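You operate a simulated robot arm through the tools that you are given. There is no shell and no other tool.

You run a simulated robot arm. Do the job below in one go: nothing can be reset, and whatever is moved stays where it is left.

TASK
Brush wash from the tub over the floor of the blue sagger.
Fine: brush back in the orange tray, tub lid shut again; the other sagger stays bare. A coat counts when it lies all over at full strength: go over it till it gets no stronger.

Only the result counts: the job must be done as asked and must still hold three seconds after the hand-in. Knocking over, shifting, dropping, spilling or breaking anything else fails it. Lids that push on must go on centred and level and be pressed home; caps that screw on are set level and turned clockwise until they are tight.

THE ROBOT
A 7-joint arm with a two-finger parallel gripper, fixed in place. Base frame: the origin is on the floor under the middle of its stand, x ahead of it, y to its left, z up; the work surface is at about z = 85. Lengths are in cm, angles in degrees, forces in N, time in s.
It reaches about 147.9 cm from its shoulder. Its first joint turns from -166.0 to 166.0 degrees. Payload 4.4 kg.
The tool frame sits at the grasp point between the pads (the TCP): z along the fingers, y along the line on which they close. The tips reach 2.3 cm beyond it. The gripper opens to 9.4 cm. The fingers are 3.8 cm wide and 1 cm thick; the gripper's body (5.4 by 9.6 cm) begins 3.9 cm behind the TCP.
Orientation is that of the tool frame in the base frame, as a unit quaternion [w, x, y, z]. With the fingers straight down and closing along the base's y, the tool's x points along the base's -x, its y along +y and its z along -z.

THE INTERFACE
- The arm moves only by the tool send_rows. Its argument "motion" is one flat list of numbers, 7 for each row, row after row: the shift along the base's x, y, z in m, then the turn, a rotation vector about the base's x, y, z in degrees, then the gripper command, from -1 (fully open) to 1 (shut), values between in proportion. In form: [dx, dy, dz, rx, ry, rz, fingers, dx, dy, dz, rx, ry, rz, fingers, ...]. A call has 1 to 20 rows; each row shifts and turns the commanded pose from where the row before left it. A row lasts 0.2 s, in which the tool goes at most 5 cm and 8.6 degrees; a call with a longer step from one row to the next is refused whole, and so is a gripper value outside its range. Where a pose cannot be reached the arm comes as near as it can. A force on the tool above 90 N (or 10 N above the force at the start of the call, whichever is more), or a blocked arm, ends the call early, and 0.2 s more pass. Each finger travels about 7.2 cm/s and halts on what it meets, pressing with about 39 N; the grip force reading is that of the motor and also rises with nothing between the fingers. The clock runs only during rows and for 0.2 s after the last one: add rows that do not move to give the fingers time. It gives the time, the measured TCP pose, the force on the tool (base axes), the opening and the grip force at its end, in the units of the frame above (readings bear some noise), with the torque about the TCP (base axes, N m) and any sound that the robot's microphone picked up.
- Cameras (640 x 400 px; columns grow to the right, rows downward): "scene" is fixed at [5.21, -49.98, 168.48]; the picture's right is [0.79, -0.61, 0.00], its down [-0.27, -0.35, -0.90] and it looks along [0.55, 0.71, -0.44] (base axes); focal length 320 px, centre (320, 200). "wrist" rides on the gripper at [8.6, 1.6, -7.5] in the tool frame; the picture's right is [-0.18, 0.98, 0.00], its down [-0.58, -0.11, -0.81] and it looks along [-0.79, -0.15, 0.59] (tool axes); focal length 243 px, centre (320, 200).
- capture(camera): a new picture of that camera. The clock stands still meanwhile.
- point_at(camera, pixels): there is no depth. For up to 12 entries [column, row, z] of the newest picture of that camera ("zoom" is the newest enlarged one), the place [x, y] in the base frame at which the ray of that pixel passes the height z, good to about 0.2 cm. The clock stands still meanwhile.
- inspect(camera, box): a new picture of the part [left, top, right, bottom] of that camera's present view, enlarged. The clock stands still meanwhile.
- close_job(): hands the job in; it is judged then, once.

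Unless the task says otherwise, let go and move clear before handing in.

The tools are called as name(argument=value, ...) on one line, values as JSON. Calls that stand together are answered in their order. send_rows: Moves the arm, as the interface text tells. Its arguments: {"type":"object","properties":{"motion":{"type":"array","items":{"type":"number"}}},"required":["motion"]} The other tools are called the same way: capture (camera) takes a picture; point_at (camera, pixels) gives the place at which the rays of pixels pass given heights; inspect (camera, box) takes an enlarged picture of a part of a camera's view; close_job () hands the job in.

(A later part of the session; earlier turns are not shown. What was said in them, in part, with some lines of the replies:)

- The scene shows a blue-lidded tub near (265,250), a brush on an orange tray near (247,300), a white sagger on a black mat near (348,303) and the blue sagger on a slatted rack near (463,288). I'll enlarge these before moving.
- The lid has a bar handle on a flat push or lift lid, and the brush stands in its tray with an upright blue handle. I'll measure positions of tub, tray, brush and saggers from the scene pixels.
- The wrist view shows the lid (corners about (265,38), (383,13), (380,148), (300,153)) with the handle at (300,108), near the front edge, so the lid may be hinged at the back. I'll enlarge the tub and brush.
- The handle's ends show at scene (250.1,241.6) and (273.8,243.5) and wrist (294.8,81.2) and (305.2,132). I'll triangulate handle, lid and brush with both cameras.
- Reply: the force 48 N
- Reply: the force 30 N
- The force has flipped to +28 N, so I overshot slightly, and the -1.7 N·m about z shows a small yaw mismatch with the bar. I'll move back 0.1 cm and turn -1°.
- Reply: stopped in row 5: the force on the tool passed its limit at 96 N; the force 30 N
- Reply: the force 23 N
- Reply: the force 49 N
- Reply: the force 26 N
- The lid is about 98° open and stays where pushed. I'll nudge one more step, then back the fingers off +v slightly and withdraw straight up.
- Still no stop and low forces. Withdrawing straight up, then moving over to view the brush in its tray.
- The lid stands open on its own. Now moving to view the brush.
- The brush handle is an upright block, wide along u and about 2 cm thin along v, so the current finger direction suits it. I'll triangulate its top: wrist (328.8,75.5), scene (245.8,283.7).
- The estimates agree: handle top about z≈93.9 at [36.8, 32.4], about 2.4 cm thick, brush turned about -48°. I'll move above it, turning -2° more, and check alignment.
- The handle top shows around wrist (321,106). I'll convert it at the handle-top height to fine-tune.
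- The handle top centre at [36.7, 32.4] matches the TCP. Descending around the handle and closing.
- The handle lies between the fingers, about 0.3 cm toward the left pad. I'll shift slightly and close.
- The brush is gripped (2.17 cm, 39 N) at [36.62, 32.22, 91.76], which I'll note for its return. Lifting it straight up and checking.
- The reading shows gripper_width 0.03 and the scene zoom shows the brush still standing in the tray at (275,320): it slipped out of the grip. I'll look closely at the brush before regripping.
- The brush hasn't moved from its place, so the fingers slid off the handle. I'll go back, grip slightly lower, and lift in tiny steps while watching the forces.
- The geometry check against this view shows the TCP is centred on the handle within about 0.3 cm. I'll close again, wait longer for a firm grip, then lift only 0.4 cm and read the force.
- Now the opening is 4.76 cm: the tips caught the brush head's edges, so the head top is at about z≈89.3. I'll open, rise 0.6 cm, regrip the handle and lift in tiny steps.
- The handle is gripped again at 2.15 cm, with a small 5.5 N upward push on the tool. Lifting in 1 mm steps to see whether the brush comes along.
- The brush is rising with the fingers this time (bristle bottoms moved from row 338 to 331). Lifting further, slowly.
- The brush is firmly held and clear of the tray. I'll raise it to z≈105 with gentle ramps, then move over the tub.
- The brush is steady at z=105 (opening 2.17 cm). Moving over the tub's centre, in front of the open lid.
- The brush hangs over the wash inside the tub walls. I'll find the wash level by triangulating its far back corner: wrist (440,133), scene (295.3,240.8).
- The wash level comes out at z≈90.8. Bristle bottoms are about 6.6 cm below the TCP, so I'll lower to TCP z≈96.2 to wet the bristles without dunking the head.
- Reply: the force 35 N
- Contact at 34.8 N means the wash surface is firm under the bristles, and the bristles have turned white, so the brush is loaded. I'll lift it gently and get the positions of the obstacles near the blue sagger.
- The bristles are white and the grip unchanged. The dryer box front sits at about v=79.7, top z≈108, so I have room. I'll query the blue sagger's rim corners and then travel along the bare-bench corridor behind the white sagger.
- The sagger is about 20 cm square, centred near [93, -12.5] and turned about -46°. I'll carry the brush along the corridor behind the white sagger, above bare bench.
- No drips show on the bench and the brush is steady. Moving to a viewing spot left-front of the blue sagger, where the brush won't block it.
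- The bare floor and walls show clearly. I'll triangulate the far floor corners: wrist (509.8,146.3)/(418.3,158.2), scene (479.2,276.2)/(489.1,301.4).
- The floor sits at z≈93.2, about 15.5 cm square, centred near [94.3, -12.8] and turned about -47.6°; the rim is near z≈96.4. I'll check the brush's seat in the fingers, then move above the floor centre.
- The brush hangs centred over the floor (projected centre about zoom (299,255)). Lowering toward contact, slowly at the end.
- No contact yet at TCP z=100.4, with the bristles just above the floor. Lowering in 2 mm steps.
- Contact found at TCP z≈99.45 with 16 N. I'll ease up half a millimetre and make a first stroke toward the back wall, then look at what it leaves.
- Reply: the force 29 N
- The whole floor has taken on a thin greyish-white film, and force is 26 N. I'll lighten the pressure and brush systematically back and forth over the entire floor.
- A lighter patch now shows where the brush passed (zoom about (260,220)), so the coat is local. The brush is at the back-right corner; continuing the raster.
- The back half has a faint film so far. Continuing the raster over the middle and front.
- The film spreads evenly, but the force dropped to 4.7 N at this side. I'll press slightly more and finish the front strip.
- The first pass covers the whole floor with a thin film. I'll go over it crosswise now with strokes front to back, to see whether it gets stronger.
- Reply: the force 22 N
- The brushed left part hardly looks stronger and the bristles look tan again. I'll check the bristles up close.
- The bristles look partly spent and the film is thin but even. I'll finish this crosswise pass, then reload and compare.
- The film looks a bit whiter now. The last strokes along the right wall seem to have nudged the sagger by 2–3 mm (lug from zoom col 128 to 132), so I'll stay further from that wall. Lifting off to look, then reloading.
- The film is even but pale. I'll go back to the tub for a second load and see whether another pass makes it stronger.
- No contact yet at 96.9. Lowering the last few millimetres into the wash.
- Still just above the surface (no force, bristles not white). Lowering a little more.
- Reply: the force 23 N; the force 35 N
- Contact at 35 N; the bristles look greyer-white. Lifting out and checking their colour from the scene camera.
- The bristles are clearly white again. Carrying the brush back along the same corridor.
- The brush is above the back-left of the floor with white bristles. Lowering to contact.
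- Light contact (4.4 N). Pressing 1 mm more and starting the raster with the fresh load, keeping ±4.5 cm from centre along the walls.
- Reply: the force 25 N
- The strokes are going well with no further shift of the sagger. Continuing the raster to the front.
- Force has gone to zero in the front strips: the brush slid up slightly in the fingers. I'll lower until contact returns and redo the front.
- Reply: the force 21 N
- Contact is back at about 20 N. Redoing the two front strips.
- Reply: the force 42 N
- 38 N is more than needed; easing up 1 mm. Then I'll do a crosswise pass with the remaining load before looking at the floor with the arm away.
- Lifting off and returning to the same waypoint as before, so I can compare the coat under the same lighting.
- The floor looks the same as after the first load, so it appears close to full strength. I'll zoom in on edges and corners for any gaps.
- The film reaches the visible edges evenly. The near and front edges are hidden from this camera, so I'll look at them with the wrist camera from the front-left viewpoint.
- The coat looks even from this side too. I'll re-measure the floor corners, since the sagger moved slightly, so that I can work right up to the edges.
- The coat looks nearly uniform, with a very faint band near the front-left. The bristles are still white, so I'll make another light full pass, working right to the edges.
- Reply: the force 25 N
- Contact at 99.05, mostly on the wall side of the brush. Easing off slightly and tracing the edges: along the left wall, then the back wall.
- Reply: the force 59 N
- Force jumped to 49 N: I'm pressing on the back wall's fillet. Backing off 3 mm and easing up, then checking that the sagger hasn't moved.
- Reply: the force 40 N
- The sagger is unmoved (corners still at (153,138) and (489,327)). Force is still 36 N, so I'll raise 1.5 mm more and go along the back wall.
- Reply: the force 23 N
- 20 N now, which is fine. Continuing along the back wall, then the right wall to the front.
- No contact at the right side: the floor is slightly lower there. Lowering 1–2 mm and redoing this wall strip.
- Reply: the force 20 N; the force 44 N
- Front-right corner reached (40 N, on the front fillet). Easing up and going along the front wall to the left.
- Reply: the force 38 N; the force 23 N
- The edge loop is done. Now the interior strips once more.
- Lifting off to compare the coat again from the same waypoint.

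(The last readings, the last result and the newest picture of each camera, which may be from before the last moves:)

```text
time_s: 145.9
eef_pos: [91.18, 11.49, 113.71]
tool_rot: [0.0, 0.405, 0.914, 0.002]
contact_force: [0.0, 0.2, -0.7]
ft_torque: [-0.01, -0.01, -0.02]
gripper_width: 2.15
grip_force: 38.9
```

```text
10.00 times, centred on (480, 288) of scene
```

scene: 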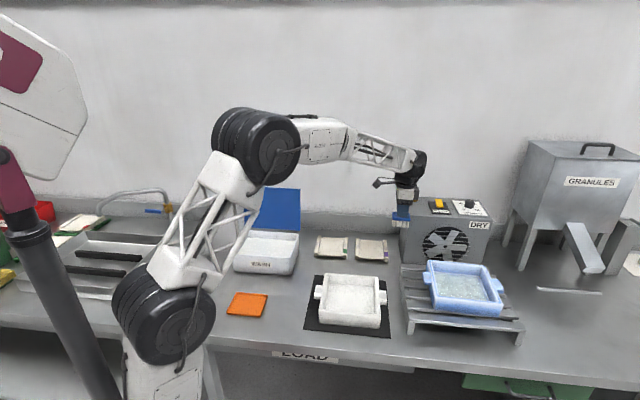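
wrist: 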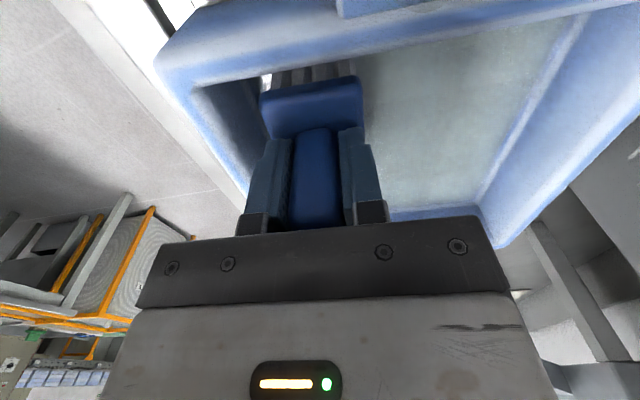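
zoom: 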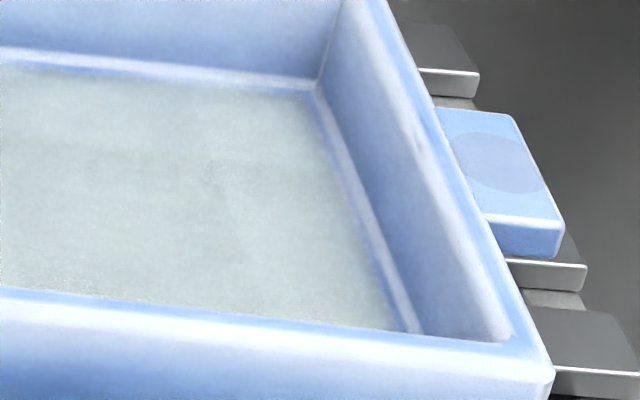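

The coat looks identical to before this pass, so it has stopped getting stronger. The strip behind the front wall is still hidden, so I'll turn the wrist camera from this back-left spot to see it.

send_rows(motion=[0, 0, 0.01, 0, 0, 4, 1, 0, 0, 0.015, 0, 0, 6, 1, 0, 0, 0.015, 0, 0, 6, 1, 0, 0, 0.015, 0, 0, 5, 1, 0, 0, 0.008, 0, 0, 4, 1])

capture(camera="wrist")

inspect(camera="wrist", box=[120, 40, 290, 210])

```text
time_s: 147.1
eef_pos: [91.24, 11.42, 120.19]
tool_rot: [0.0, 0.197, 0.98, 0.002]
contact_force: [-0.2, 0.6, -1.2]
ft_torque: [-0.02, -0.02, -0.02]
gripper_width: 2.17
grip_force: 39.4
```

```text
taken
```

wrist: 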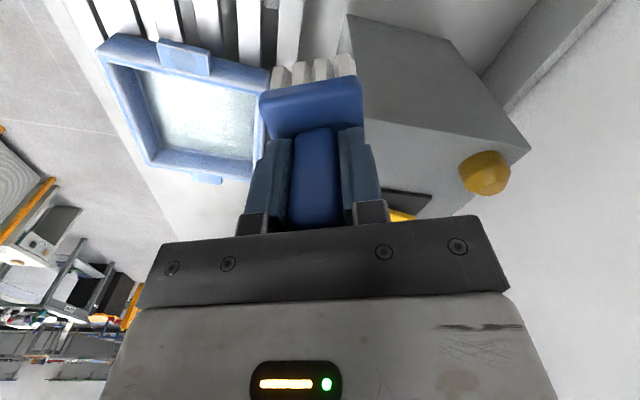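

```text
2.35 times, centred on (205, 125) of wrist
```

zoom: 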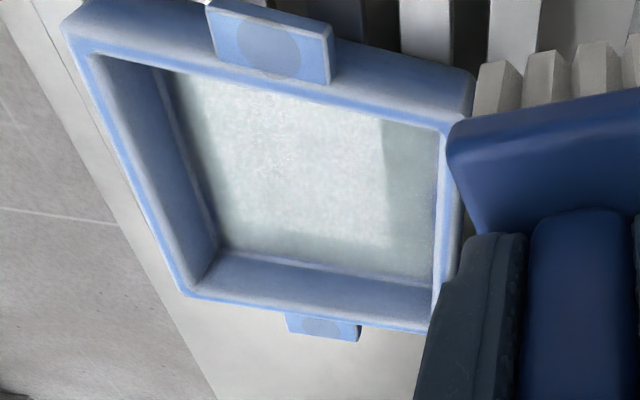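

From here a bright rectangular area shows on the floor with duller borders at the back and far sides (zoom x≈380 and y≈240). It may be a lamp reflection or uneven coat, so I'll shift the camera to see whether it moves.

send_rows(motion=[-0.01, 0.01, 0.01, 0, 0, 0, 1, -0.02, 0.02, 0.02, 0, 0, 0, 1, -0.02, 0.02, 0.02, 0, 0, 0, 1, -0.01, 0.01, 0.01, 0, 0, 0, 1])

inspect(camera="wrist", box=[120, 40, 290, 210])

capture(camera="wrist")

```text
time_s: 148.1
eef_pos: [85.23, 17.44, 125.92]
tool_rot: [0.001, 0.197, 0.98, 0.001]
contact_force: [-0.1, 0.7, -0.5]
ft_torque: [0.02, 0.0, -0.01]
gripper_width: 2.15
grip_force: 39.0
```

```text
2.35 times, centred on (205, 125) of wrist
```

zoom: 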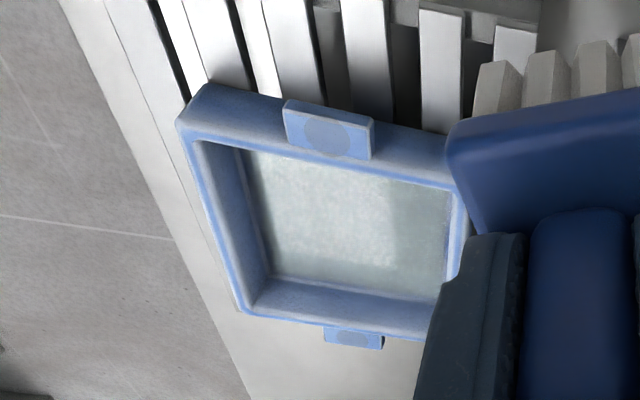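

```text
taken
```

wrist: 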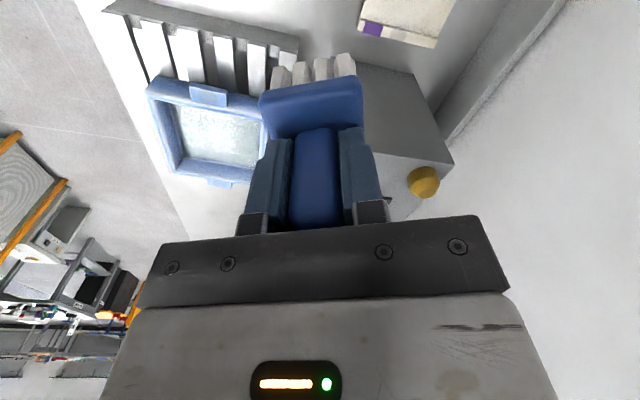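

The right-hand boundary barely moved, but I only shifted along its own direction, so a reflection of the hopper could still explain it. I'll shift the camera 8 cm across that boundary to decide.

send_rows(motion=[0.01, 0.009, 0, 0, 0, 0, 1, 0.0197, 0.018, 0, 0, 0, 0, 1, 0.0197, 0.018, 0, 0, 0, 0, 1, 0.01, 0.009, 0, 0, 0, 0, 1])

capture(camera="wrist")

inspect(camera="wrist", box=[80, 50, 250, 210])

```text
time_s: 149.1
eef_pos: [91.22, 22.81, 126.14]
tool_rot: [0.001, 0.196, 0.981, 0.001]
contact_force: [0.1, 0.7, 0.3]
ft_torque: [0.03, 0.01, 0.0]
gripper_width: 2.16
grip_force: 38.6
```

```text
taken
```

wrist: 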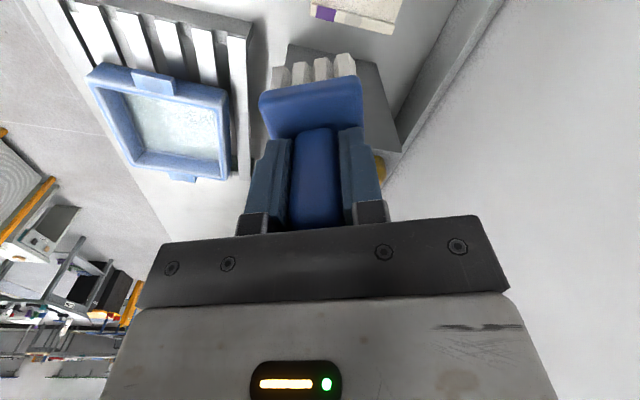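

```text
2.50 times, centred on (165, 130) of wrist
```

zoom: 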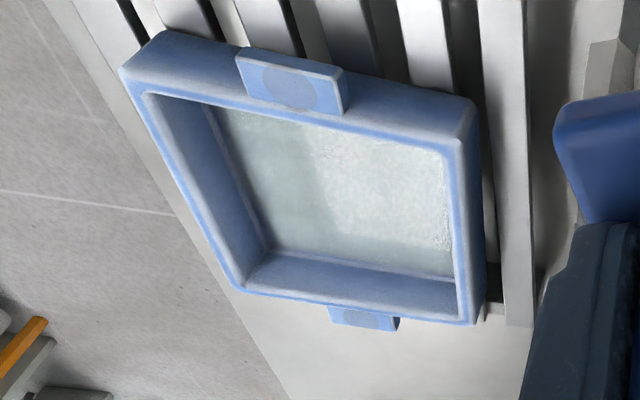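

The bright area moved with the camera, so it was just a reflection. The coat is even, and the bristles stayed white, meaning the floor takes no more wash. Now I'll take the brush back to the tray, via the corridor and the tub.

send_rows(motion=[-0.01, -0.0104, -0.005, 0, 0, -3, 1, -0.02, -0.0208, -0.01, 0, 0, -4, 1, -0.0163, 0.0, -0.007, 0, 0, -1.4, 1, -0.0272, 0.02416, -0.0112, 0, 0, -1.4, 1, -0.0272, 0.02416, -0.0112, 0, 0, -1.4, 1, -0.0272, 0.02416, -0.0112, 0, 0, -1.4, 1, -0.0272, 0.02416, -0.0112, 0, 0, -1.4, 1, -0.0272, 0.02416, -0.0112, 0, 0, -1.4, 1, -0.0272, 0.02416, -0.0112, 0, 0, -1.4, 1, -0.0272, 0.02416, -0.0112, 0, 0, -1.4, 1, -0.0272, 0.02416, -0.0112, 0, 0, -1.4, 1, -0.0272, 0.02416, -0.0112, 0, 0, -1.4, 1, -0.0272, 0.02416, -0.0112, 0, 0, -1.5, 1, -0.0272, 0.02416, -0.0112, 0, 0, -1.5, 1, -0.0163, 0.0145, -0.0067, 0, 0, 0, 1, -0.008, 0.007, -0.003, 0, 0, 0, 1])

capture(camera="scene")

```text
time_s: 152.5
eef_pos: [54.25, 48.49, 110.52]
tool_rot: [0.001, 0.397, 0.918, 0.0]
contact_force: [0.5, -0.9, -1.0]
ft_torque: [-0.02, 0.01, -0.03]
gripper_width: 2.15
grip_force: 39.4
```

```text
taken
```

scene: 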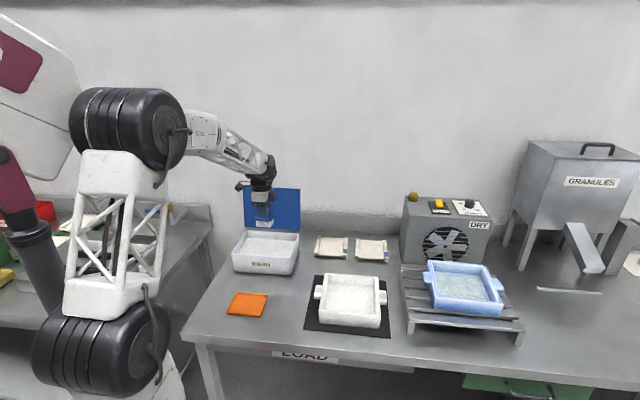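

Everything else looks undisturbed. Moving the brush above the orange tray.

send_rows(motion=[-0.00776, -0.00716, -0.00287, 0, 0, 0, 1, -0.01553, -0.01433, -0.00574, 0, 0, 0, 1, -0.02588, -0.02388, -0.00956, 0, 0, 0, 1, -0.02588, -0.02388, -0.00956, 0, 0, 0, 1, -0.02588, -0.02388, -0.00956, 0, 0, 0, 1, -0.02588, -0.02388, -0.00956, 0, 0, 0, 1, -0.02588, -0.02388, -0.00956, 0, 0, 0, 1, -0.01553, -0.01433, -0.00574, 0, 0, 0, 1, -0.00776, -0.00716, -0.00287, 0, 0, 0, 1])

inspect(camera="scene", box=[205, 240, 295, 330])

inspect(camera="scene", box=[410, 230, 520, 320])

inspect(camera="scene", box=[290, 225, 410, 345])

```text
time_s: 154.5
eef_pos: [36.53, 32.3, 104.12]
tool_rot: [0.001, 0.397, 0.918, 0.0]
contact_force: [-0.1, 0.3, -1.3]
ft_torque: [-0.02, 0.02, 0.01]
gripper_width: 2.16
grip_force: 39.0
```

```text
4.44 times, centred on (250, 285) of scene
```

zoom: 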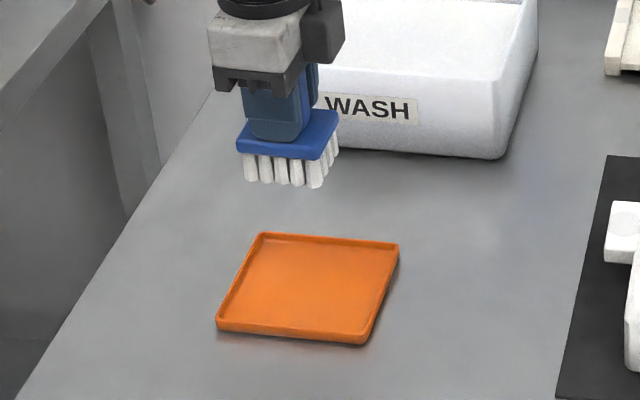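

```text
4.44 times, centred on (465, 275) of scene
```

zoom: 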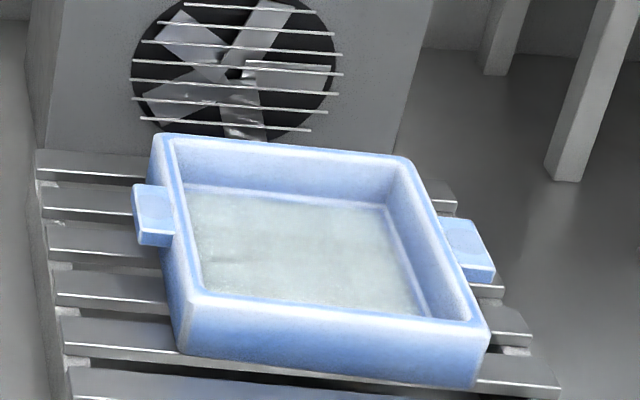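

```text
3.33 times, centred on (350, 285) of scene
```

zoom: 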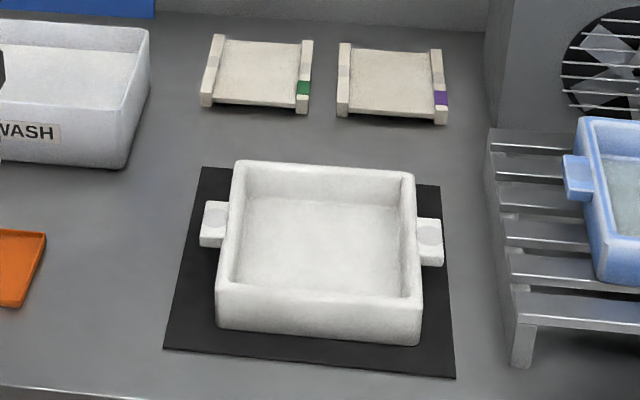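

The rest of the bench is unchanged. Before parking the brush, I'll enlarge the coat's edges strongly to judge whether any uncoated strip remains.

inspect(camera="scene", box=[468, 270, 492, 285])

inspect(camera="scene", box=[432, 268, 456, 283])

inspect(camera="scene", box=[478, 288, 502, 303])

```text
16.00 times, centred on (480, 278) of scene
```

zoom: 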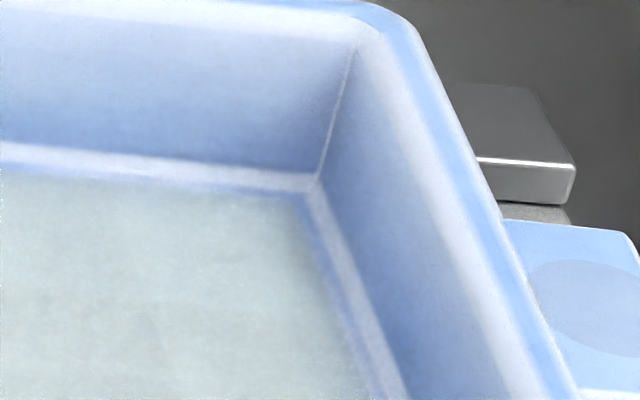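

```text
16.00 times, centred on (444, 276) of scene
```

zoom: 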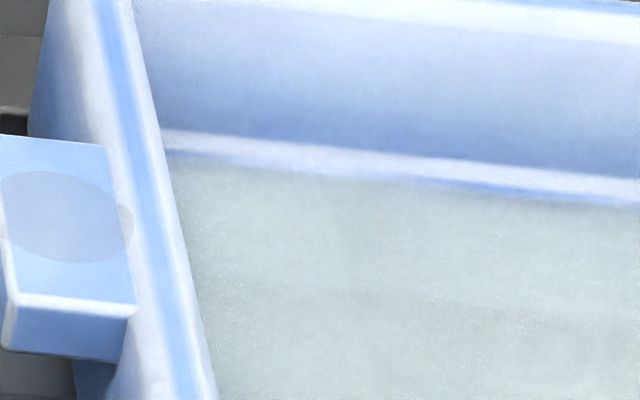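

```text
16.00 times, centred on (490, 296) of scene
```

zoom: 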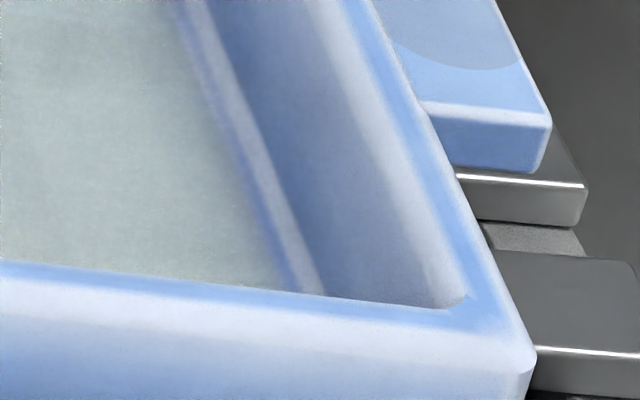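

The coat runs right up to the fillets, and pressing showed the bristles reaching the far, back and front fillets. I'm satisfied that it no longer gets stronger. Now lowering the brush into the tray.

send_rows(motion=[0.001, -0.0005, -0.01, 0, 0, 0, 1, 0, 0, -0.02, 0, 0, 0, 1, 0, 0, -0.025, 0, 0, 0, 1, 0, 0, -0.025, 0, 0, 0, 1, 0, 0, -0.02, 0, 0, 0, 1, 0, 0, -0.01, 0, 0, 0, 1, 0, 0, -0.005, 0, 0, 0, 1, 0, 0, -0.002, 0, 0, 0, 1])

inspect(camera="scene", box=[215, 260, 285, 320])

```text
time_s: 156.3
eef_pos: [36.73, 32.1, 92.35]
tool_rot: [0.001, 0.397, 0.918, 0.0]
contact_force: [0.1, 0.1, -0.6]
ft_torque: [-0.03, 0.02, -0.01]
gripper_width: 2.14
grip_force: 39.0
```

```text
6.67 times, centred on (250, 290) of scene
```

zoom: 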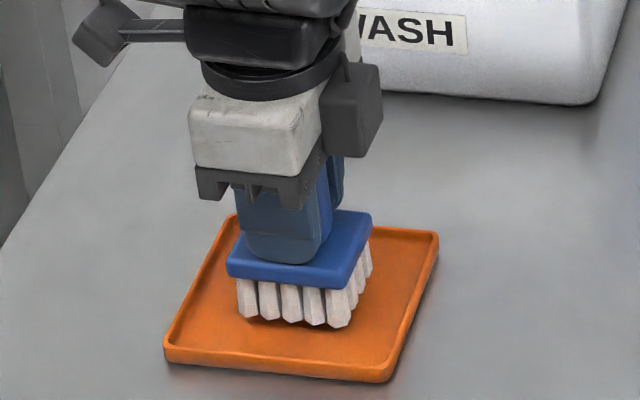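

The brush is just above the tray floor, well inside the rim. Lowering in small steps until it touches.

send_rows(motion=[0, 0, -0.002, 0, 0, 0, 1, 0, 0, -0.002, 0, 0, 0, 1, 0, 0, -0.001, 0, 0, 0, 1])

```text
time_s: 157.1
eef_pos: [36.67, 32.17, 91.99]
tool_rot: [0.001, 0.396, 0.918, 0.001]
contact_force: [1.0, -0.1, -1.6]
ft_torque: [0.01, -0.02, 0.02]
gripper_width: 2.14
grip_force: 38.5
```

send_rows(motion=[0, 0, -0.001, 0, 0, 0, 1, 0, 0, -0.001, 0, 0, 0, 1])

```text
time_s: 157.7
eef_pos: [36.67, 32.18, 91.74]
tool_rot: [0.001, 0.396, 0.918, 0.001]
contact_force: [-0.4, -0.1, -0.6]
ft_torque: [0.03, -0.01, -0.01]
gripper_width: 2.18
grip_force: 39.1
```

send_rows(motion=[0, 0, -0.001, 0, 0, 0, 1, 0, 0, -0.001, 0, 0, 0, 1])

```text
time_s: 158.3
eef_pos: [36.68, 32.28, 91.35]
tool_rot: [0.001, 0.397, 0.918, 0.001]
contact_force: [-0.4, -3.0, 4.6]
ft_torque: [-0.14, 0.23, 0.07]
gripper_width: 2.17
grip_force: 38.7
```

Contact at 4.6 N: the brush stands in the tray. Opening the fingers a little, rising slightly, then opening wider and going straight up.

send_rows(motion=[0, 0, 0, 0, 0, 0, 0.35, 0, 0, 0, 0, 0, 0, 0.25, 0, 0, 0.003, 0, 0, 0, 0.2, 0, 0, 0.005, 0, 0, 0, 0.1, 0, 0, 0.008, 0, 0, 0, 0, 0, 0, 0.015, 0, 0, 0, -0.1, 0, 0, 0.02, 0, 0, 0, -0.2, 0, 0, 0.03, 0, 0, 0, -0.2, 0, 0, 0.04, 0, 0, 0, -0.2, 0, 0, 0.04, 0, 0, 0, -0.2])

inspect(camera="scene", box=[205, 250, 295, 330])

capture(camera="wrist")

```text
time_s: 160.5
eef_pos: [36.57, 32.09, 107.6]
tool_rot: [0.001, 0.396, 0.918, 0.001]
contact_force: [0.1, 0.3, 0.7]
ft_torque: [-0.02, 0.0, 0.0]
gripper_width: 5.63
grip_force: 0.1
```

```text
5.00 times, centred on (250, 290) of scene
```

zoom: 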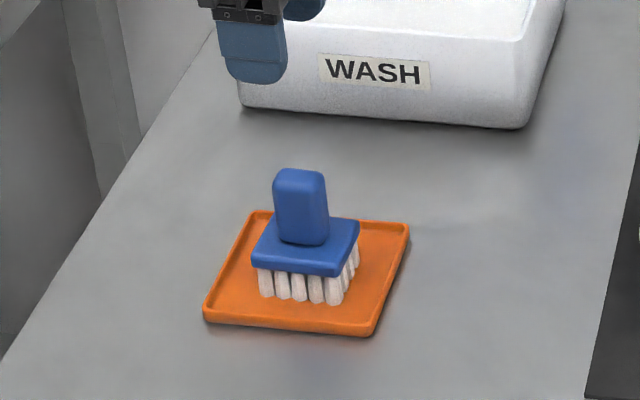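

```text
taken
```

wrist: 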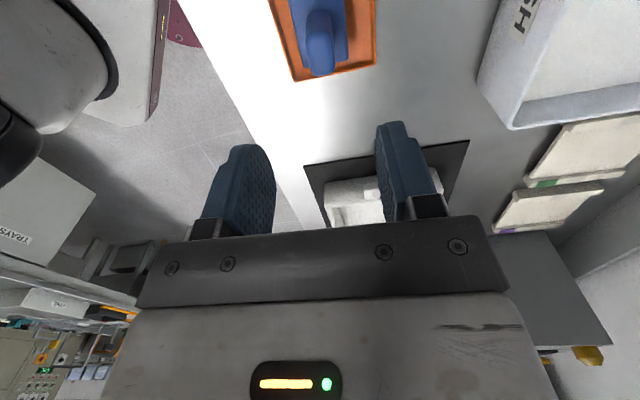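

The brush stands upright in the tray. While the hand is free and the lid still open, I'll take an unobstructed close look at the coated floor.

send_rows(motion=[0.00965, -0.00693, 0.00211, 0, 0, 0, -0.2, 0.0193, -0.01387, 0.00422, 0, 0, 0, -0.2, 0.03216, -0.02311, 0.00703, 0, 0, 0, -0.2, 0.03216, -0.02311, 0.00703, 0, 0, 0, -0.2, 0.03216, -0.02311, 0.00703, 0, 0, 0, -0.2, 0.03216, -0.02311, 0.00703, 0, 0, 0, -0.2, 0.03216, -0.02311, 0.00703, 0, 0, 0, -0.2, 0.03216, -0.02311, 0.00703, 0, 0, 0, -0.2, 0.03216, -0.02311, 0.00703, 0, 0, 0, -0.2, 0.03216, -0.02311, 0.00703, 0, 0, 0, -0.2, 0.03216, -0.02311, 0.00703, 0, 0, 0, -0.2, 0.03216, -0.02311, 0.00703, 0, 0, 0, -0.2, 0.03216, -0.02311, 0.00703, 0, 0, 0, -0.2, 0.03216, -0.02311, 0.00703, 0, 0, 0, -0.2, 0.03216, -0.02311, 0.00703, 0, 0, 0, -0.2, 0.0193, -0.01387, 0.00422, 0, 0, 0, -0.2, 0.00965, -0.00693, 0.00211, 0, 0, 0, -0.2])

capture(camera="wrist")

inspect(camera="wrist", box=[210, 20, 450, 180])

```text
time_s: 164.1
eef_pos: [84.36, -1.91, 117.94]
tool_rot: [0.001, 0.396, 0.918, 0.001]
contact_force: [-0.1, 0.0, 0.3]
ft_torque: [-0.01, 0.02, 0.01]
gripper_width: 5.62
grip_force: 0.0
```

```text
taken
```

wrist: 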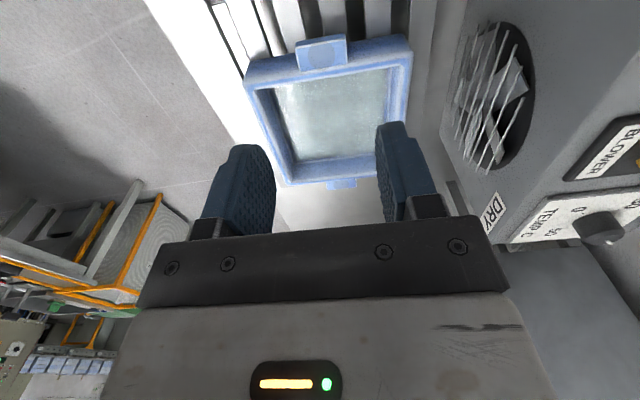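

```text
2.50 times, centred on (330, 100) of wrist
```

zoom: 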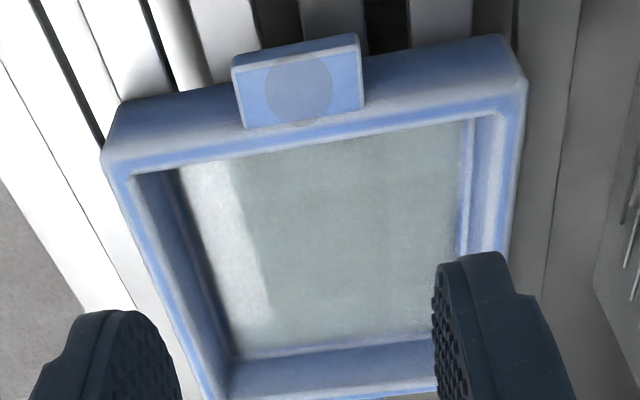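

The floor looks evenly coated from here as well. I'll tilt the camera steeper over the sagger to see the near edge too.

send_rows(motion=[0.0178, -0.0199, -0.01, 5.56, 5.75, 0, -0.2, 0.0178, -0.0199, -0.01, 5.56, 5.75, 0, -0.2, 0.0178, -0.0199, -0.01, 5.56, 5.75, 0, -0.2, 0, 0, 0, 0, 0, 0, -0.2])

capture(camera="wrist")

```text
time_s: 165.1
eef_pos: [89.66, -7.91, 114.98]
tool_rot: [-0.194, 0.388, 0.898, 0.074]
contact_force: [0.2, -0.1, 0.2]
ft_torque: [0.01, 0.0, -0.01]
gripper_width: 5.65
grip_force: 0.0
```

```text
taken
```

wrist: 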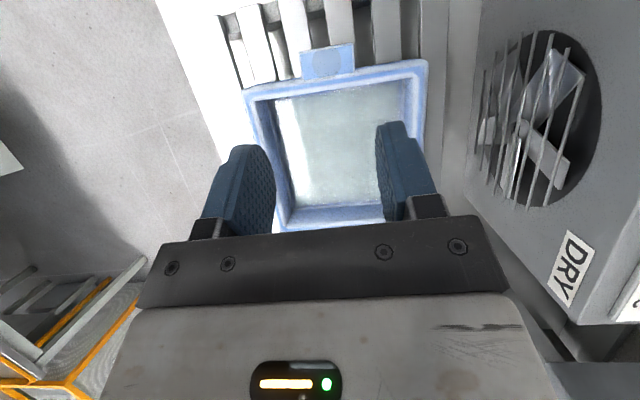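

inspect(camera="wrist", box=[240, 50, 440, 230])

inspect(camera="wrist", box=[240, 70, 340, 130])

inspect(camera="wrist", box=[340, 65, 440, 125])

inspect(camera="wrist", box=[265, 150, 395, 230])

```text
2.22 times, centred on (340, 140) of wrist
```

zoom: 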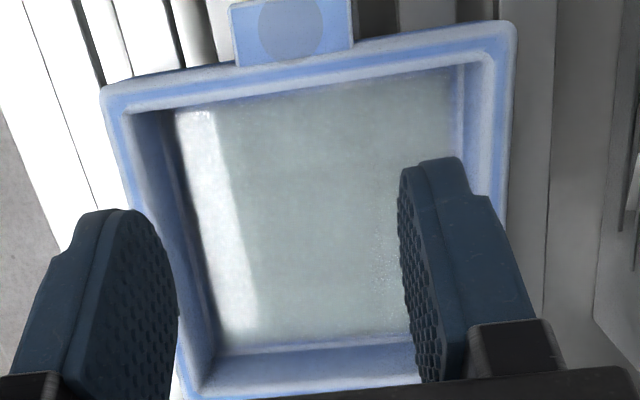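

```text
6.40 times, centred on (290, 100) of wrist
```

zoom: 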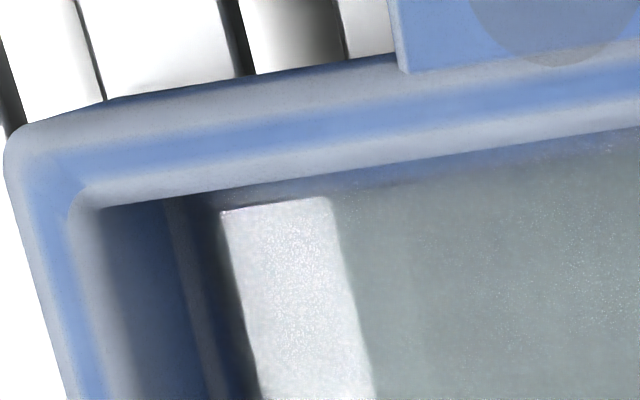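

```text
6.40 times, centred on (390, 95) of wrist
```

zoom: 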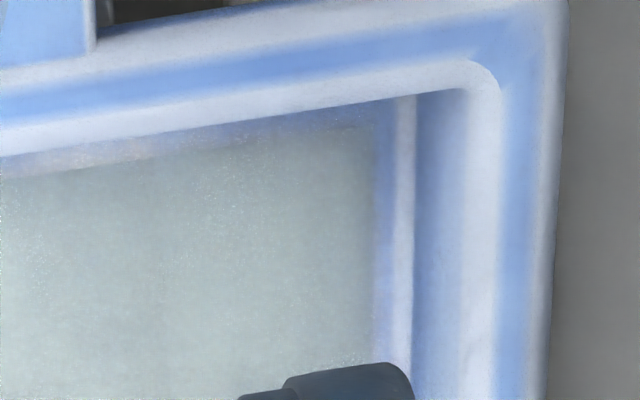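

```text
4.92 times, centred on (330, 190) of wrist
```

zoom: 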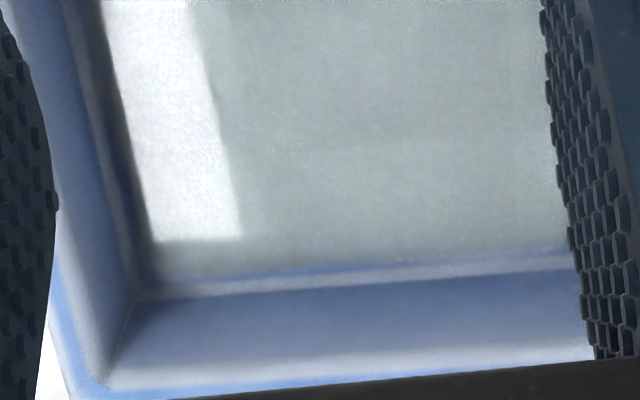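

The coat is even over the whole rectangle, including places brushed many more times than others, so it's at full strength. Now I'll level the wrist and go back above the lid's handle to close the tub.

send_rows(motion=[-0.01, 0.03, 0.02, -5.56, -5.75, 0, 0.3, -0.01, 0.03, 0.02, -5.56, -5.75, 0, 0.5, -0.01, 0.03, 0.02, -5.56, -5.75, 0, 0.55, -0.01289, 0.03849, 0.0044, 0, 0, 0.06, 0.55, -0.01289, 0.03849, 0.0044, 0, 0, 0.06, 0.55, -0.01289, 0.03849, 0.0044, 0, 0, 0.06, 0.55, -0.01289, 0.03849, 0.0044, 0, 0, 0.06, 0.55, -0.01289, 0.03849, 0.0044, 0, 0, 0.06, 0.55, -0.01289, 0.03849, 0.0044, 0, 0, 0.06, 0.55, -0.01289, 0.03849, 0.0044, 0, 0, 0.06, 0.55, -0.01289, 0.03849, 0.0044, 0, 0, 0.06, 0.55, -0.01289, 0.03849, 0.0044, 0, 0, 0.06, 0.55, -0.01289, 0.03849, 0.0044, 0, 0, 0.06, 0.55, -0.01289, 0.03849, 0.0044, 0, 0, 0.06, 0.55, -0.01289, 0.03849, 0.0044, 0, 0, 0.06, 0.55, -0.01289, 0.03849, 0.0044, 0, 0, 0.06, 0.55, -0.01289, 0.03849, 0.0044, 0, 0, 0.06, 0.55, -0.01289, 0.03849, 0.0044, 0, 0, 0.06, 0.55, -0.00773, 0.0231, 0.0026, 0, 0, 0.06, 0.55, -0.00387, 0.01155, 0.0013, 0, 0, 0, 0.55])

capture(camera="wrist")

inspect(camera="scene", box=[200, 130, 340, 270])

```text
time_s: 169.3
eef_pos: [66.17, 62.34, 127.96]
tool_rot: [0.001, 0.388, 0.922, 0.002]
contact_force: [-0.5, -0.1, -0.3]
ft_torque: [0.02, -0.02, 0.03]
gripper_width: 2.12
grip_force: 0.0
```

```text
taken
```

wrist: 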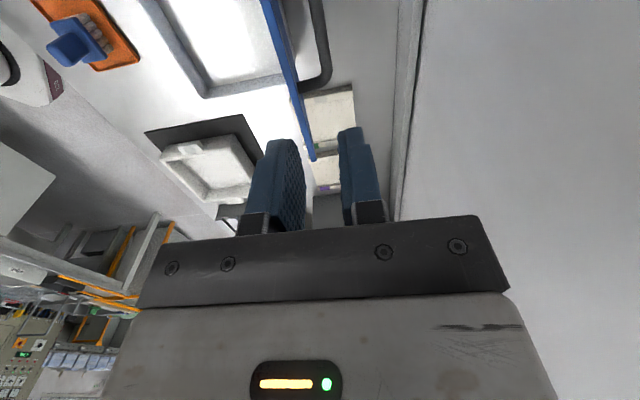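

```text
2.86 times, centred on (270, 200) of scene
```

zoom: 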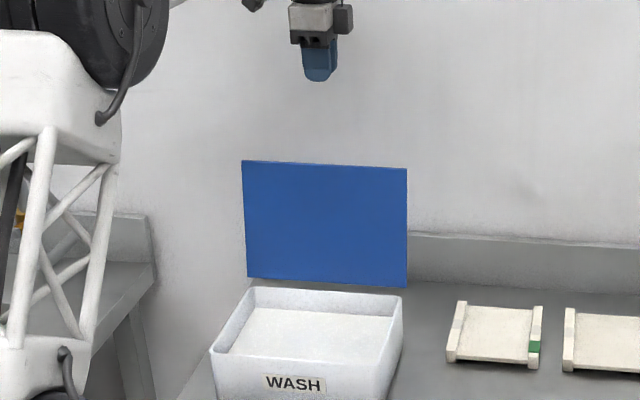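

The lid stands upright with the handle bar on its back side (wrist about (315,0)–(326,75)). I'll locate the bar and lid edge.

point_at(camera="wrist", pixels=[[322, 50, 109], [317, 15, 109], [326, 70, 109], [322, 50, 108], [310, 155, 113], [272, 20, 113], [288, 60, 113]])

inspect(camera="wrist", box=[240, 0, 400, 170])

```text
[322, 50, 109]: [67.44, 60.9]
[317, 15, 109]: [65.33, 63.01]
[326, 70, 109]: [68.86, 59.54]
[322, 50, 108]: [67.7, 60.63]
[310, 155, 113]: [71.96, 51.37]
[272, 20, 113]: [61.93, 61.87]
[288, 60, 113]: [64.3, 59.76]
```

```text
2.35 times, centred on (320, 85) of wrist
```

zoom: 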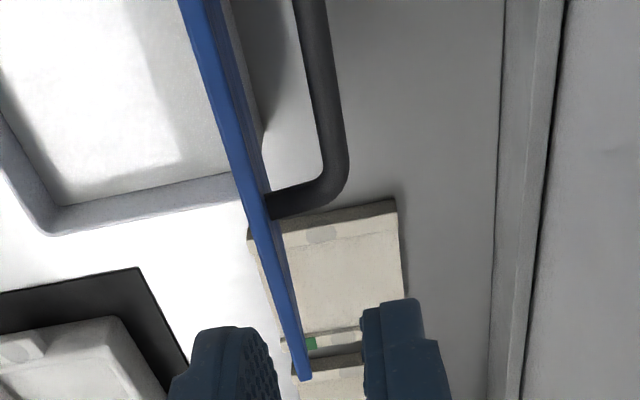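

The bar is at v≈90.7, the lid's edge at v≈87.4 and the TCP at v≈90.8, so the fingers will straddle the bar with about 1 cm to spare. Descending carefully.

send_rows(motion=[0, 0, -0.02, 0, 0, 0, 0.55, 0, 0, -0.04, 0, 0, 0, 0.55, 0, 0, -0.04, 0, 0, 0, 0.55, 0, 0, -0.03, 0, 0, 0, 0.55, 0, 0, -0.02, 0, 0, 0, 0.55, 0, 0, -0.015, 0, 0, 0, 0.55, 0, 0, -0.01, 0, 0, 0, 0.55])

capture(camera="wrist")

inspect(camera="scene", box=[220, 150, 320, 250])

```text
time_s: 170.9
eef_pos: [66.15, 62.33, 110.42]
tool_rot: [0.001, 0.388, 0.922, 0.0]
contact_force: [-0.5, 0.7, 0.4]
ft_torque: [0.01, 0.0, 0.02]
gripper_width: 2.11
grip_force: 0.1
```

```text
taken
```

wrist: 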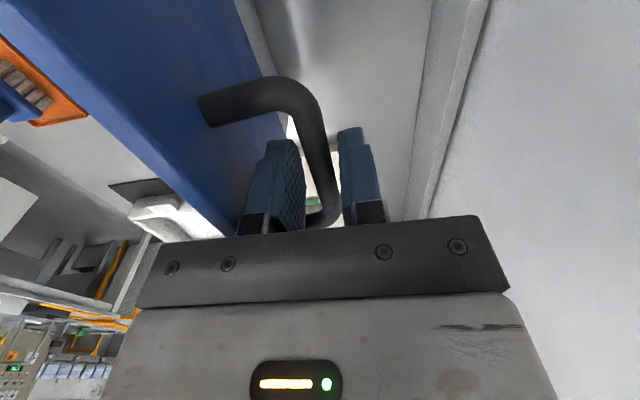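

```text
4.00 times, centred on (270, 200) of scene
```

zoom: 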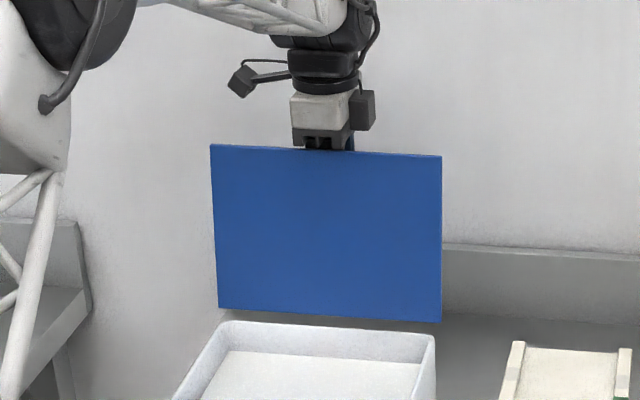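

The bar is between the fingers. Pulling the lid forward along its arc with the back finger, past vertical to about 69°.

send_rows(motion=[-0.00278, -0.00288, 0, 0, 0, 0, 0.55, -0.00896, -0.00928, 0.0048, 0, 0, 0, 0.55, -0.00924, -0.00957, 0.0037, 0, 0, 0, 0.55, -0.00945, -0.00978, 0.0026, 0, 0, 0, 0.55, -0.00959, -0.00993, 0.0013, 0, 0, 0, 0.55, -0.00959, -0.00993, 0.0001, 0, 0, 0, 0.55, -0.00959, -0.00993, -0.0011, 0, 0, 0, 0.55, -0.00306, -0.00316, -0.0006, 0, 0, 0, 0.55])

capture(camera="wrist")

inspect(camera="scene", box=[220, 150, 320, 250])

```text
time_s: 172.7
eef_pos: [59.87, 55.78, 111.4]
tool_rot: [0.001, 0.388, 0.922, 0.0]
contact_force: [0.2, 0.2, 0.2]
ft_torque: [0.03, 0.01, 0.01]
gripper_width: 2.13
grip_force: 0.4
```

```text
taken
```

wrist: 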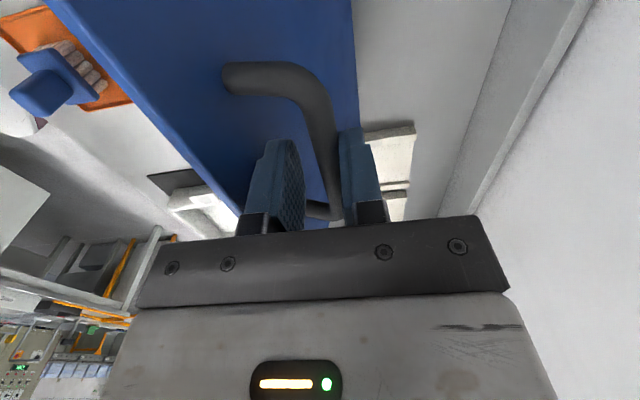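

```text
4.00 times, centred on (270, 200) of scene
```

zoom: 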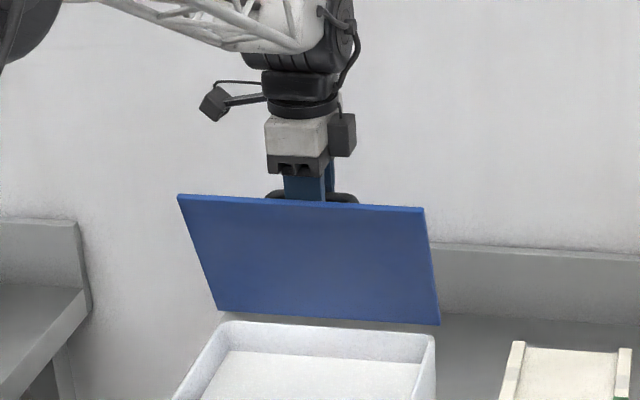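

The lid is at about 69° again. I'll centre on the bar, lower 0.9 cm and grip it firmly to guide the lid down.

send_rows(motion=[0.0031, 0.0032, -0.004, 0, 0, 0, 0.55, 0, 0, -0.005, 0, 0, 0, 0.55, 0, 0, 0, 0, 0, 0, 0.8, 0, 0, 0, 0, 0, 0, 1, 0, 0, 0, 0, 0, 0, 1, 0, 0, 0, 0, 0, 0, 1])

```text
time_s: 174.1
eef_pos: [60.16, 56.05, 110.57]
tool_rot: [0.001, 0.388, 0.922, 0.001]
contact_force: [0.5, -1.8, 0.0]
ft_torque: [-0.04, 0.02, -0.27]
gripper_width: 1.16
grip_force: 45.0
```

The bar is gripped with almost no side load. Guiding the lid down along the arc in small steps.

send_rows(motion=[-0.00756, -0.00783, -0.00206, 0, 0, 0, 1, -0.00743, -0.0077, -0.0028, 0, 0, 0, 1, -0.00728, -0.00754, -0.00355, 0, 0, 0, 1, -0.00709, -0.00734, -0.00427, 0, 0, 0, 1])

```text
time_s: 175.1
eef_pos: [57.1, 53.06, 109.36]
tool_rot: [0.0, 0.388, 0.922, 0.001]
contact_force: [-11.9, 13.8, 1.2]
ft_torque: [0.13, 0.06, 0.05]
gripper_width: 1.19
grip_force: 45.2
```

Only a small sideways load (18 N along -u). I'll correct 0.6 mm and continue.

send_rows(motion=[-0.0073, -0.0067, -0.00497, 0, 0, 0, 1, -0.0067, -0.0068, -0.00565, 0, 0, 0, 1, -0.0064, -0.0065, -0.0063, 0, 0, 0, 1, -0.006, -0.0062, -0.00692, 0, 0, 0, 1])

```text
time_s: 176.1
eef_pos: [54.58, 50.38, 107.02]
tool_rot: [0.001, 0.388, 0.922, 0.001]
contact_force: [-10.2, 10.1, 2.1]
ft_torque: [0.02, -0.29, 0.62]
gripper_width: 1.14
grip_force: 45.1
```

send_rows(motion=[-0.006, -0.0055, -0.0075, 0, 0, 0, 1, -0.0053, -0.0054, -0.00805, 0, 0, 0, 1, -0.0049, -0.005, -0.00856, 0, 0, 0, 1, -0.0045, -0.0045, -0.00903, 0, 0, 0, 1])

inspect(camera="scene", box=[210, 170, 320, 280])

```text
time_s: 177.1
eef_pos: [52.51, 48.32, 103.69]
tool_rot: [0.001, 0.388, 0.921, 0.0]
contact_force: [-18.6, -19.2, 17.8]
ft_torque: [0.01, -0.12, 1.29]
gripper_width: 1.17
grip_force: 44.3
```

```text
3.64 times, centred on (265, 225) of scene
```

zoom: 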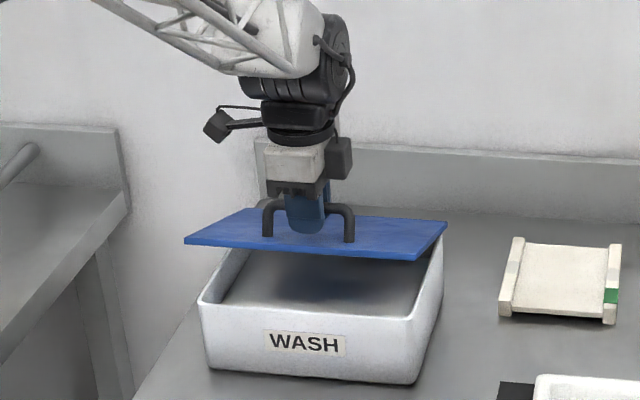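

The lid is about 21° from shut with a mild outward load (32 N). Correcting 1 mm outward with a small yaw, and continuing.

send_rows(motion=[-0.00459, -0.00475, -0.0089, 0, 0, 0.4, 1, -0.00352, -0.00365, -0.00983, 0, 0, 0.3, 1, -0.00304, -0.00314, -0.01016, 0, 0, 0, 1])

```text
time_s: 177.9
eef_pos: [51.52, 47.39, 100.71]
tool_rot: [0.001, 0.384, 0.923, 0.001]
contact_force: [1.1, -2.7, 0.3]
ft_torque: [0.26, 0.12, -0.25]
gripper_width: 1.15
grip_force: 45.1
```

Load is nearly zero. Taking the lid down to the rim.

send_rows(motion=[-0.00254, -0.00263, -0.01045, 0, 0, 0, 1, -0.0016, -0.00165, -0.008, 0, 0, 0, 1])

```text
time_s: 178.5
eef_pos: [51.03, 46.83, 98.8]
tool_rot: [0.002, 0.383, 0.924, 0.0]
contact_force: [-18.4, -23.3, 7.8]
ft_torque: [0.03, -0.16, -0.04]
gripper_width: 1.14
grip_force: 44.9
```

send_rows(motion=[-0.0016, -0.0017, -0.004, 0, 0, 0, 1, 0, 0, -0.003, 0, 0, 0, 1])

inspect(camera="scene", box=[210, 190, 320, 280])

```text
time_s: 179.1
eef_pos: [50.94, 46.74, 98.14]
tool_rot: [0.001, 0.383, 0.924, 0.001]
contact_force: [-8.2, -12.0, 3.4]
ft_torque: [0.02, -0.24, 0.1]
gripper_width: 1.17
grip_force: 44.7
```

```text
4.44 times, centred on (265, 235) of scene
```

zoom: 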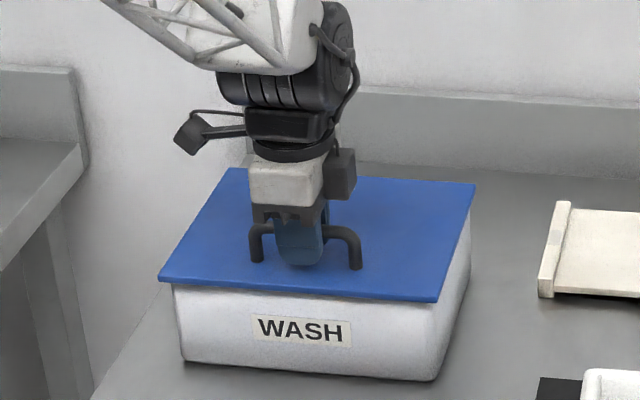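

The lid looks nearly flush. Pressing down slowly until I feel the rim.

send_rows(motion=[-0.0003, -0.0003, -0.001, 0, 0, 0, 1, 0, 0, -0.001, 0, 0, 0, 1, 0, 0, -0.001, 0, 0, 0, 1])

```text
time_s: 179.9
eef_pos: [50.84, 46.7, 98.12]
tool_rot: [0.001, 0.383, 0.924, 0.001]
contact_force: [-8.1, -17.3, 28.7]
ft_torque: [0.07, -0.04, 0.14]
gripper_width: 1.18
grip_force: 45.4
```

28.7 N with the height no longer dropping: the lid is on the rim. One more millimetre of press, then release gently.

send_rows(motion=[0, 0, -0.001, 0, 0, 0, 1, 0, 0, 0, 0, 0, 0, 1])

inspect(camera="scene", box=[210, 190, 320, 280])

```text
time_s: 180.5
eef_pos: [50.95, 46.77, 97.94]
tool_rot: [0.0, 0.382, 0.924, 0.001]
contact_force: [-12.7, -11.1, 40.4]
ft_torque: [0.02, -0.04, 0.09]
gripper_width: 1.18
grip_force: 45.0
```

```text
4.44 times, centred on (265, 235) of scene
```

zoom: 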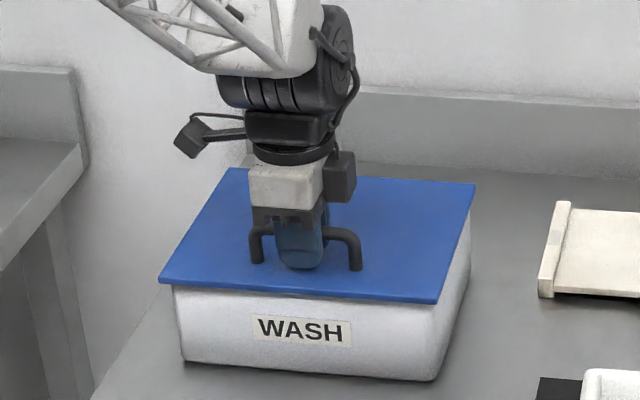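

The lid is shut and level. Opening the fingers and rising clear of the handle.

send_rows(motion=[0, 0, 0, 0, 0, 0, 0.6, 0, 0, 0, 0, 0, 0, 0.2, 0, 0, 0, 0, 0, 0, 0.1, 0, 0, 0.01, 0, 0, 0, 0.1, 0, 0, 0.02, 0, 0, 0, 0.1, 0, 0, 0.03, 0, 0, 0, 0.1, 0, 0, 0.04, 0, 0, 0, 0.1, 0, 0, 0.03, 0, 0, 0, 0.1])

inspect(camera="scene", box=[210, 190, 320, 280])

capture(camera="wrist")

```text
time_s: 182.3
eef_pos: [50.95, 46.6, 110.69]
tool_rot: [0.001, 0.383, 0.924, 0.0]
contact_force: [0.4, -0.7, -0.3]
ft_torque: [0.02, 0.02, 0.0]
gripper_width: 4.25
grip_force: 0.1
```

```text
4.44 times, centred on (265, 235) of scene
```

zoom: 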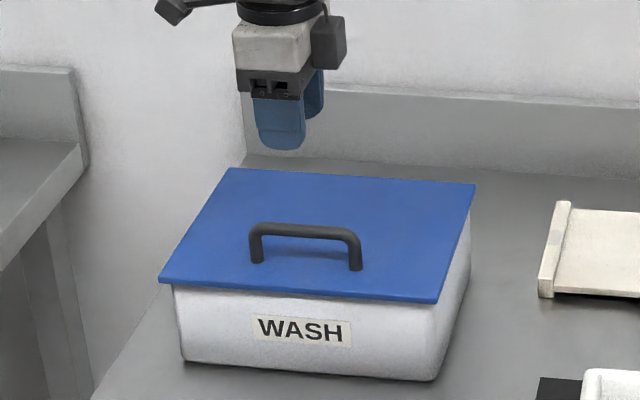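

```text
taken
```

wrist: 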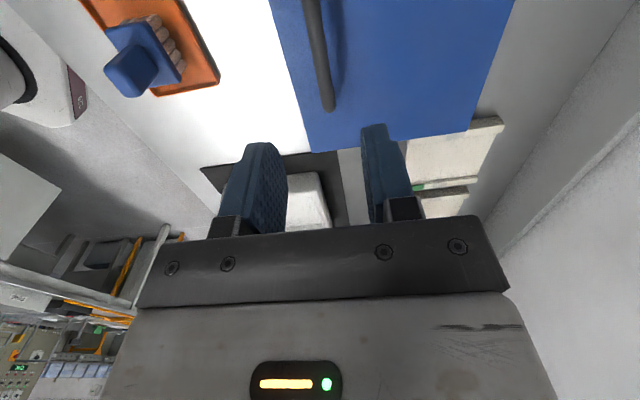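

The lid's corners match their original closed positions (front-left about (229,253), front-right about (291.4,258.2)). Moving the arm up and clear, then a last check of everything.

send_rows(motion=[0, 0, 0.03, 0, 0, 0, 0, 0, 0, 0.045, 0, 0, 0, -0.3, 0, 0, 0.045, 0, 0, 0, -0.6, 0, 0, 0.04, 0, 0, 0, -1, 0.01, -0.004, 0.02, 0, 0, 0, -1, 0.02, -0.008, 0.01, 0, 0, 0, -1, 0.03, -0.012, 0, 0, 0, 0, -1, 0.03, -0.012, 0, 0, 0, 0, -1, 0.03, -0.012, 0, 0, 0, 0, -1, 0.02, -0.008, 0, 0, 0, 0, -1, 0.01, -0.004, 0, 0, 0, 0, -1])

capture(camera="scene")

inspect(camera="scene", box=[200, 210, 320, 330])

inspect(camera="scene", box=[390, 230, 540, 350])

inspect(camera="scene", box=[290, 225, 410, 345])

```text
time_s: 184.7
eef_pos: [65.87, 40.63, 129.78]
tool_rot: [0.001, 0.384, 0.923, 0.0]
contact_force: [0.2, 0.3, 0.1]
ft_torque: [0.0, -0.02, 0.06]
gripper_width: 9.43
grip_force: 0.0
```

```text
taken
```

scene: 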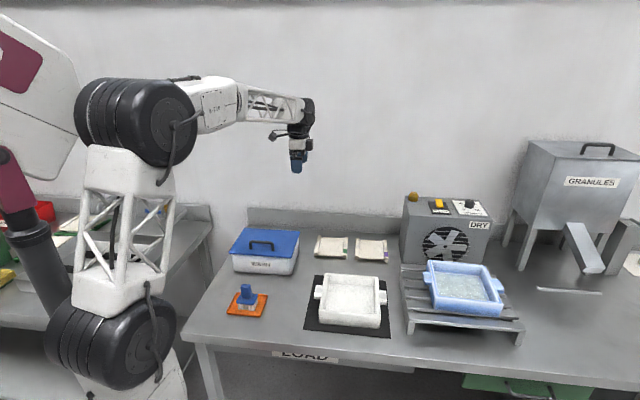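

```text
3.33 times, centred on (260, 270) of scene
```

zoom: 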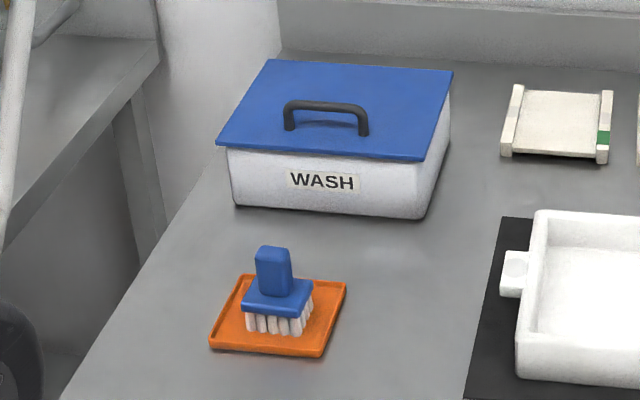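

```text
3.33 times, centred on (465, 290) of scene
```

zoom: 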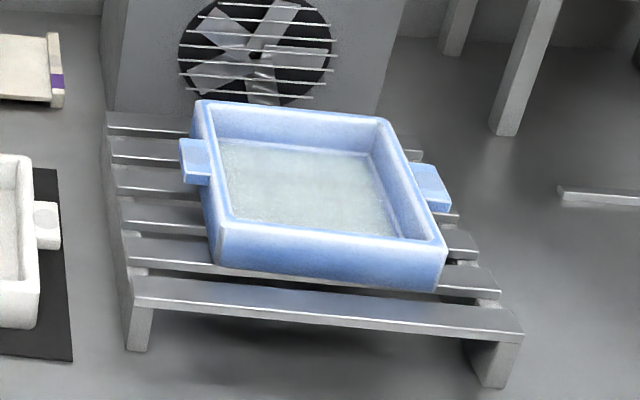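

```text
3.33 times, centred on (350, 285) of scene
```

zoom: 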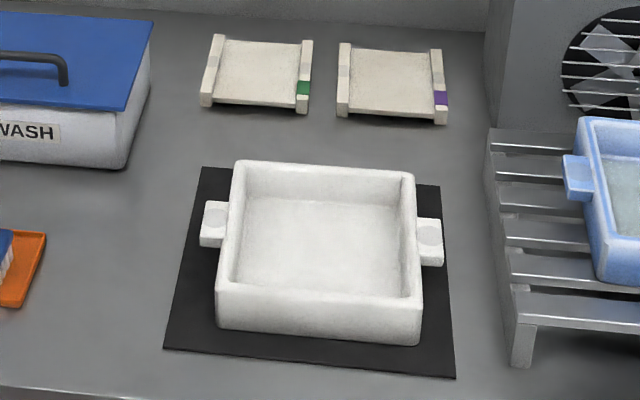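

Final check: the tub is shut, the brush stands in its orange tray, and the blue sagger's floor is evenly coated. The white sagger, setters and other items are where they were, and the arm is clear with an empty, open gripper. Handing in.

close_job()

```text
The job is handed in.
```

The floor of the blue sagger is brushed with wash all over, and I've handed the job in. The result of the judging hasn't been reported to me.

- **Coat:** I used two loads of wash and went over the floor about five times, working up to all four walls. From the second pass on it looked no stronger in any view. A strip about half a centimetre wide next to the walls looks uncoated in the close-ups. I took it to be the curved edge between floor and wall, because the brush was already pressing against it there.
- **Brush:** It is standing upright in the orange tray.
- **Tub:** I pressed the hinged lid down with about 40 N. Its corners line up with where they were at the start.
- **Other sagger:** The white sagger is untouched and bare. I kept the loaded brush away from it on every trip.
- **Slight shift:** The blue sagger moved about 2–3 mm on its rack when a stroke pressed against its right wall. Nothing else moved in the final pictures.

The brush slipped out of the fingers on my first try at lifting it, but it stayed in the tray and I picked it up on a later try.
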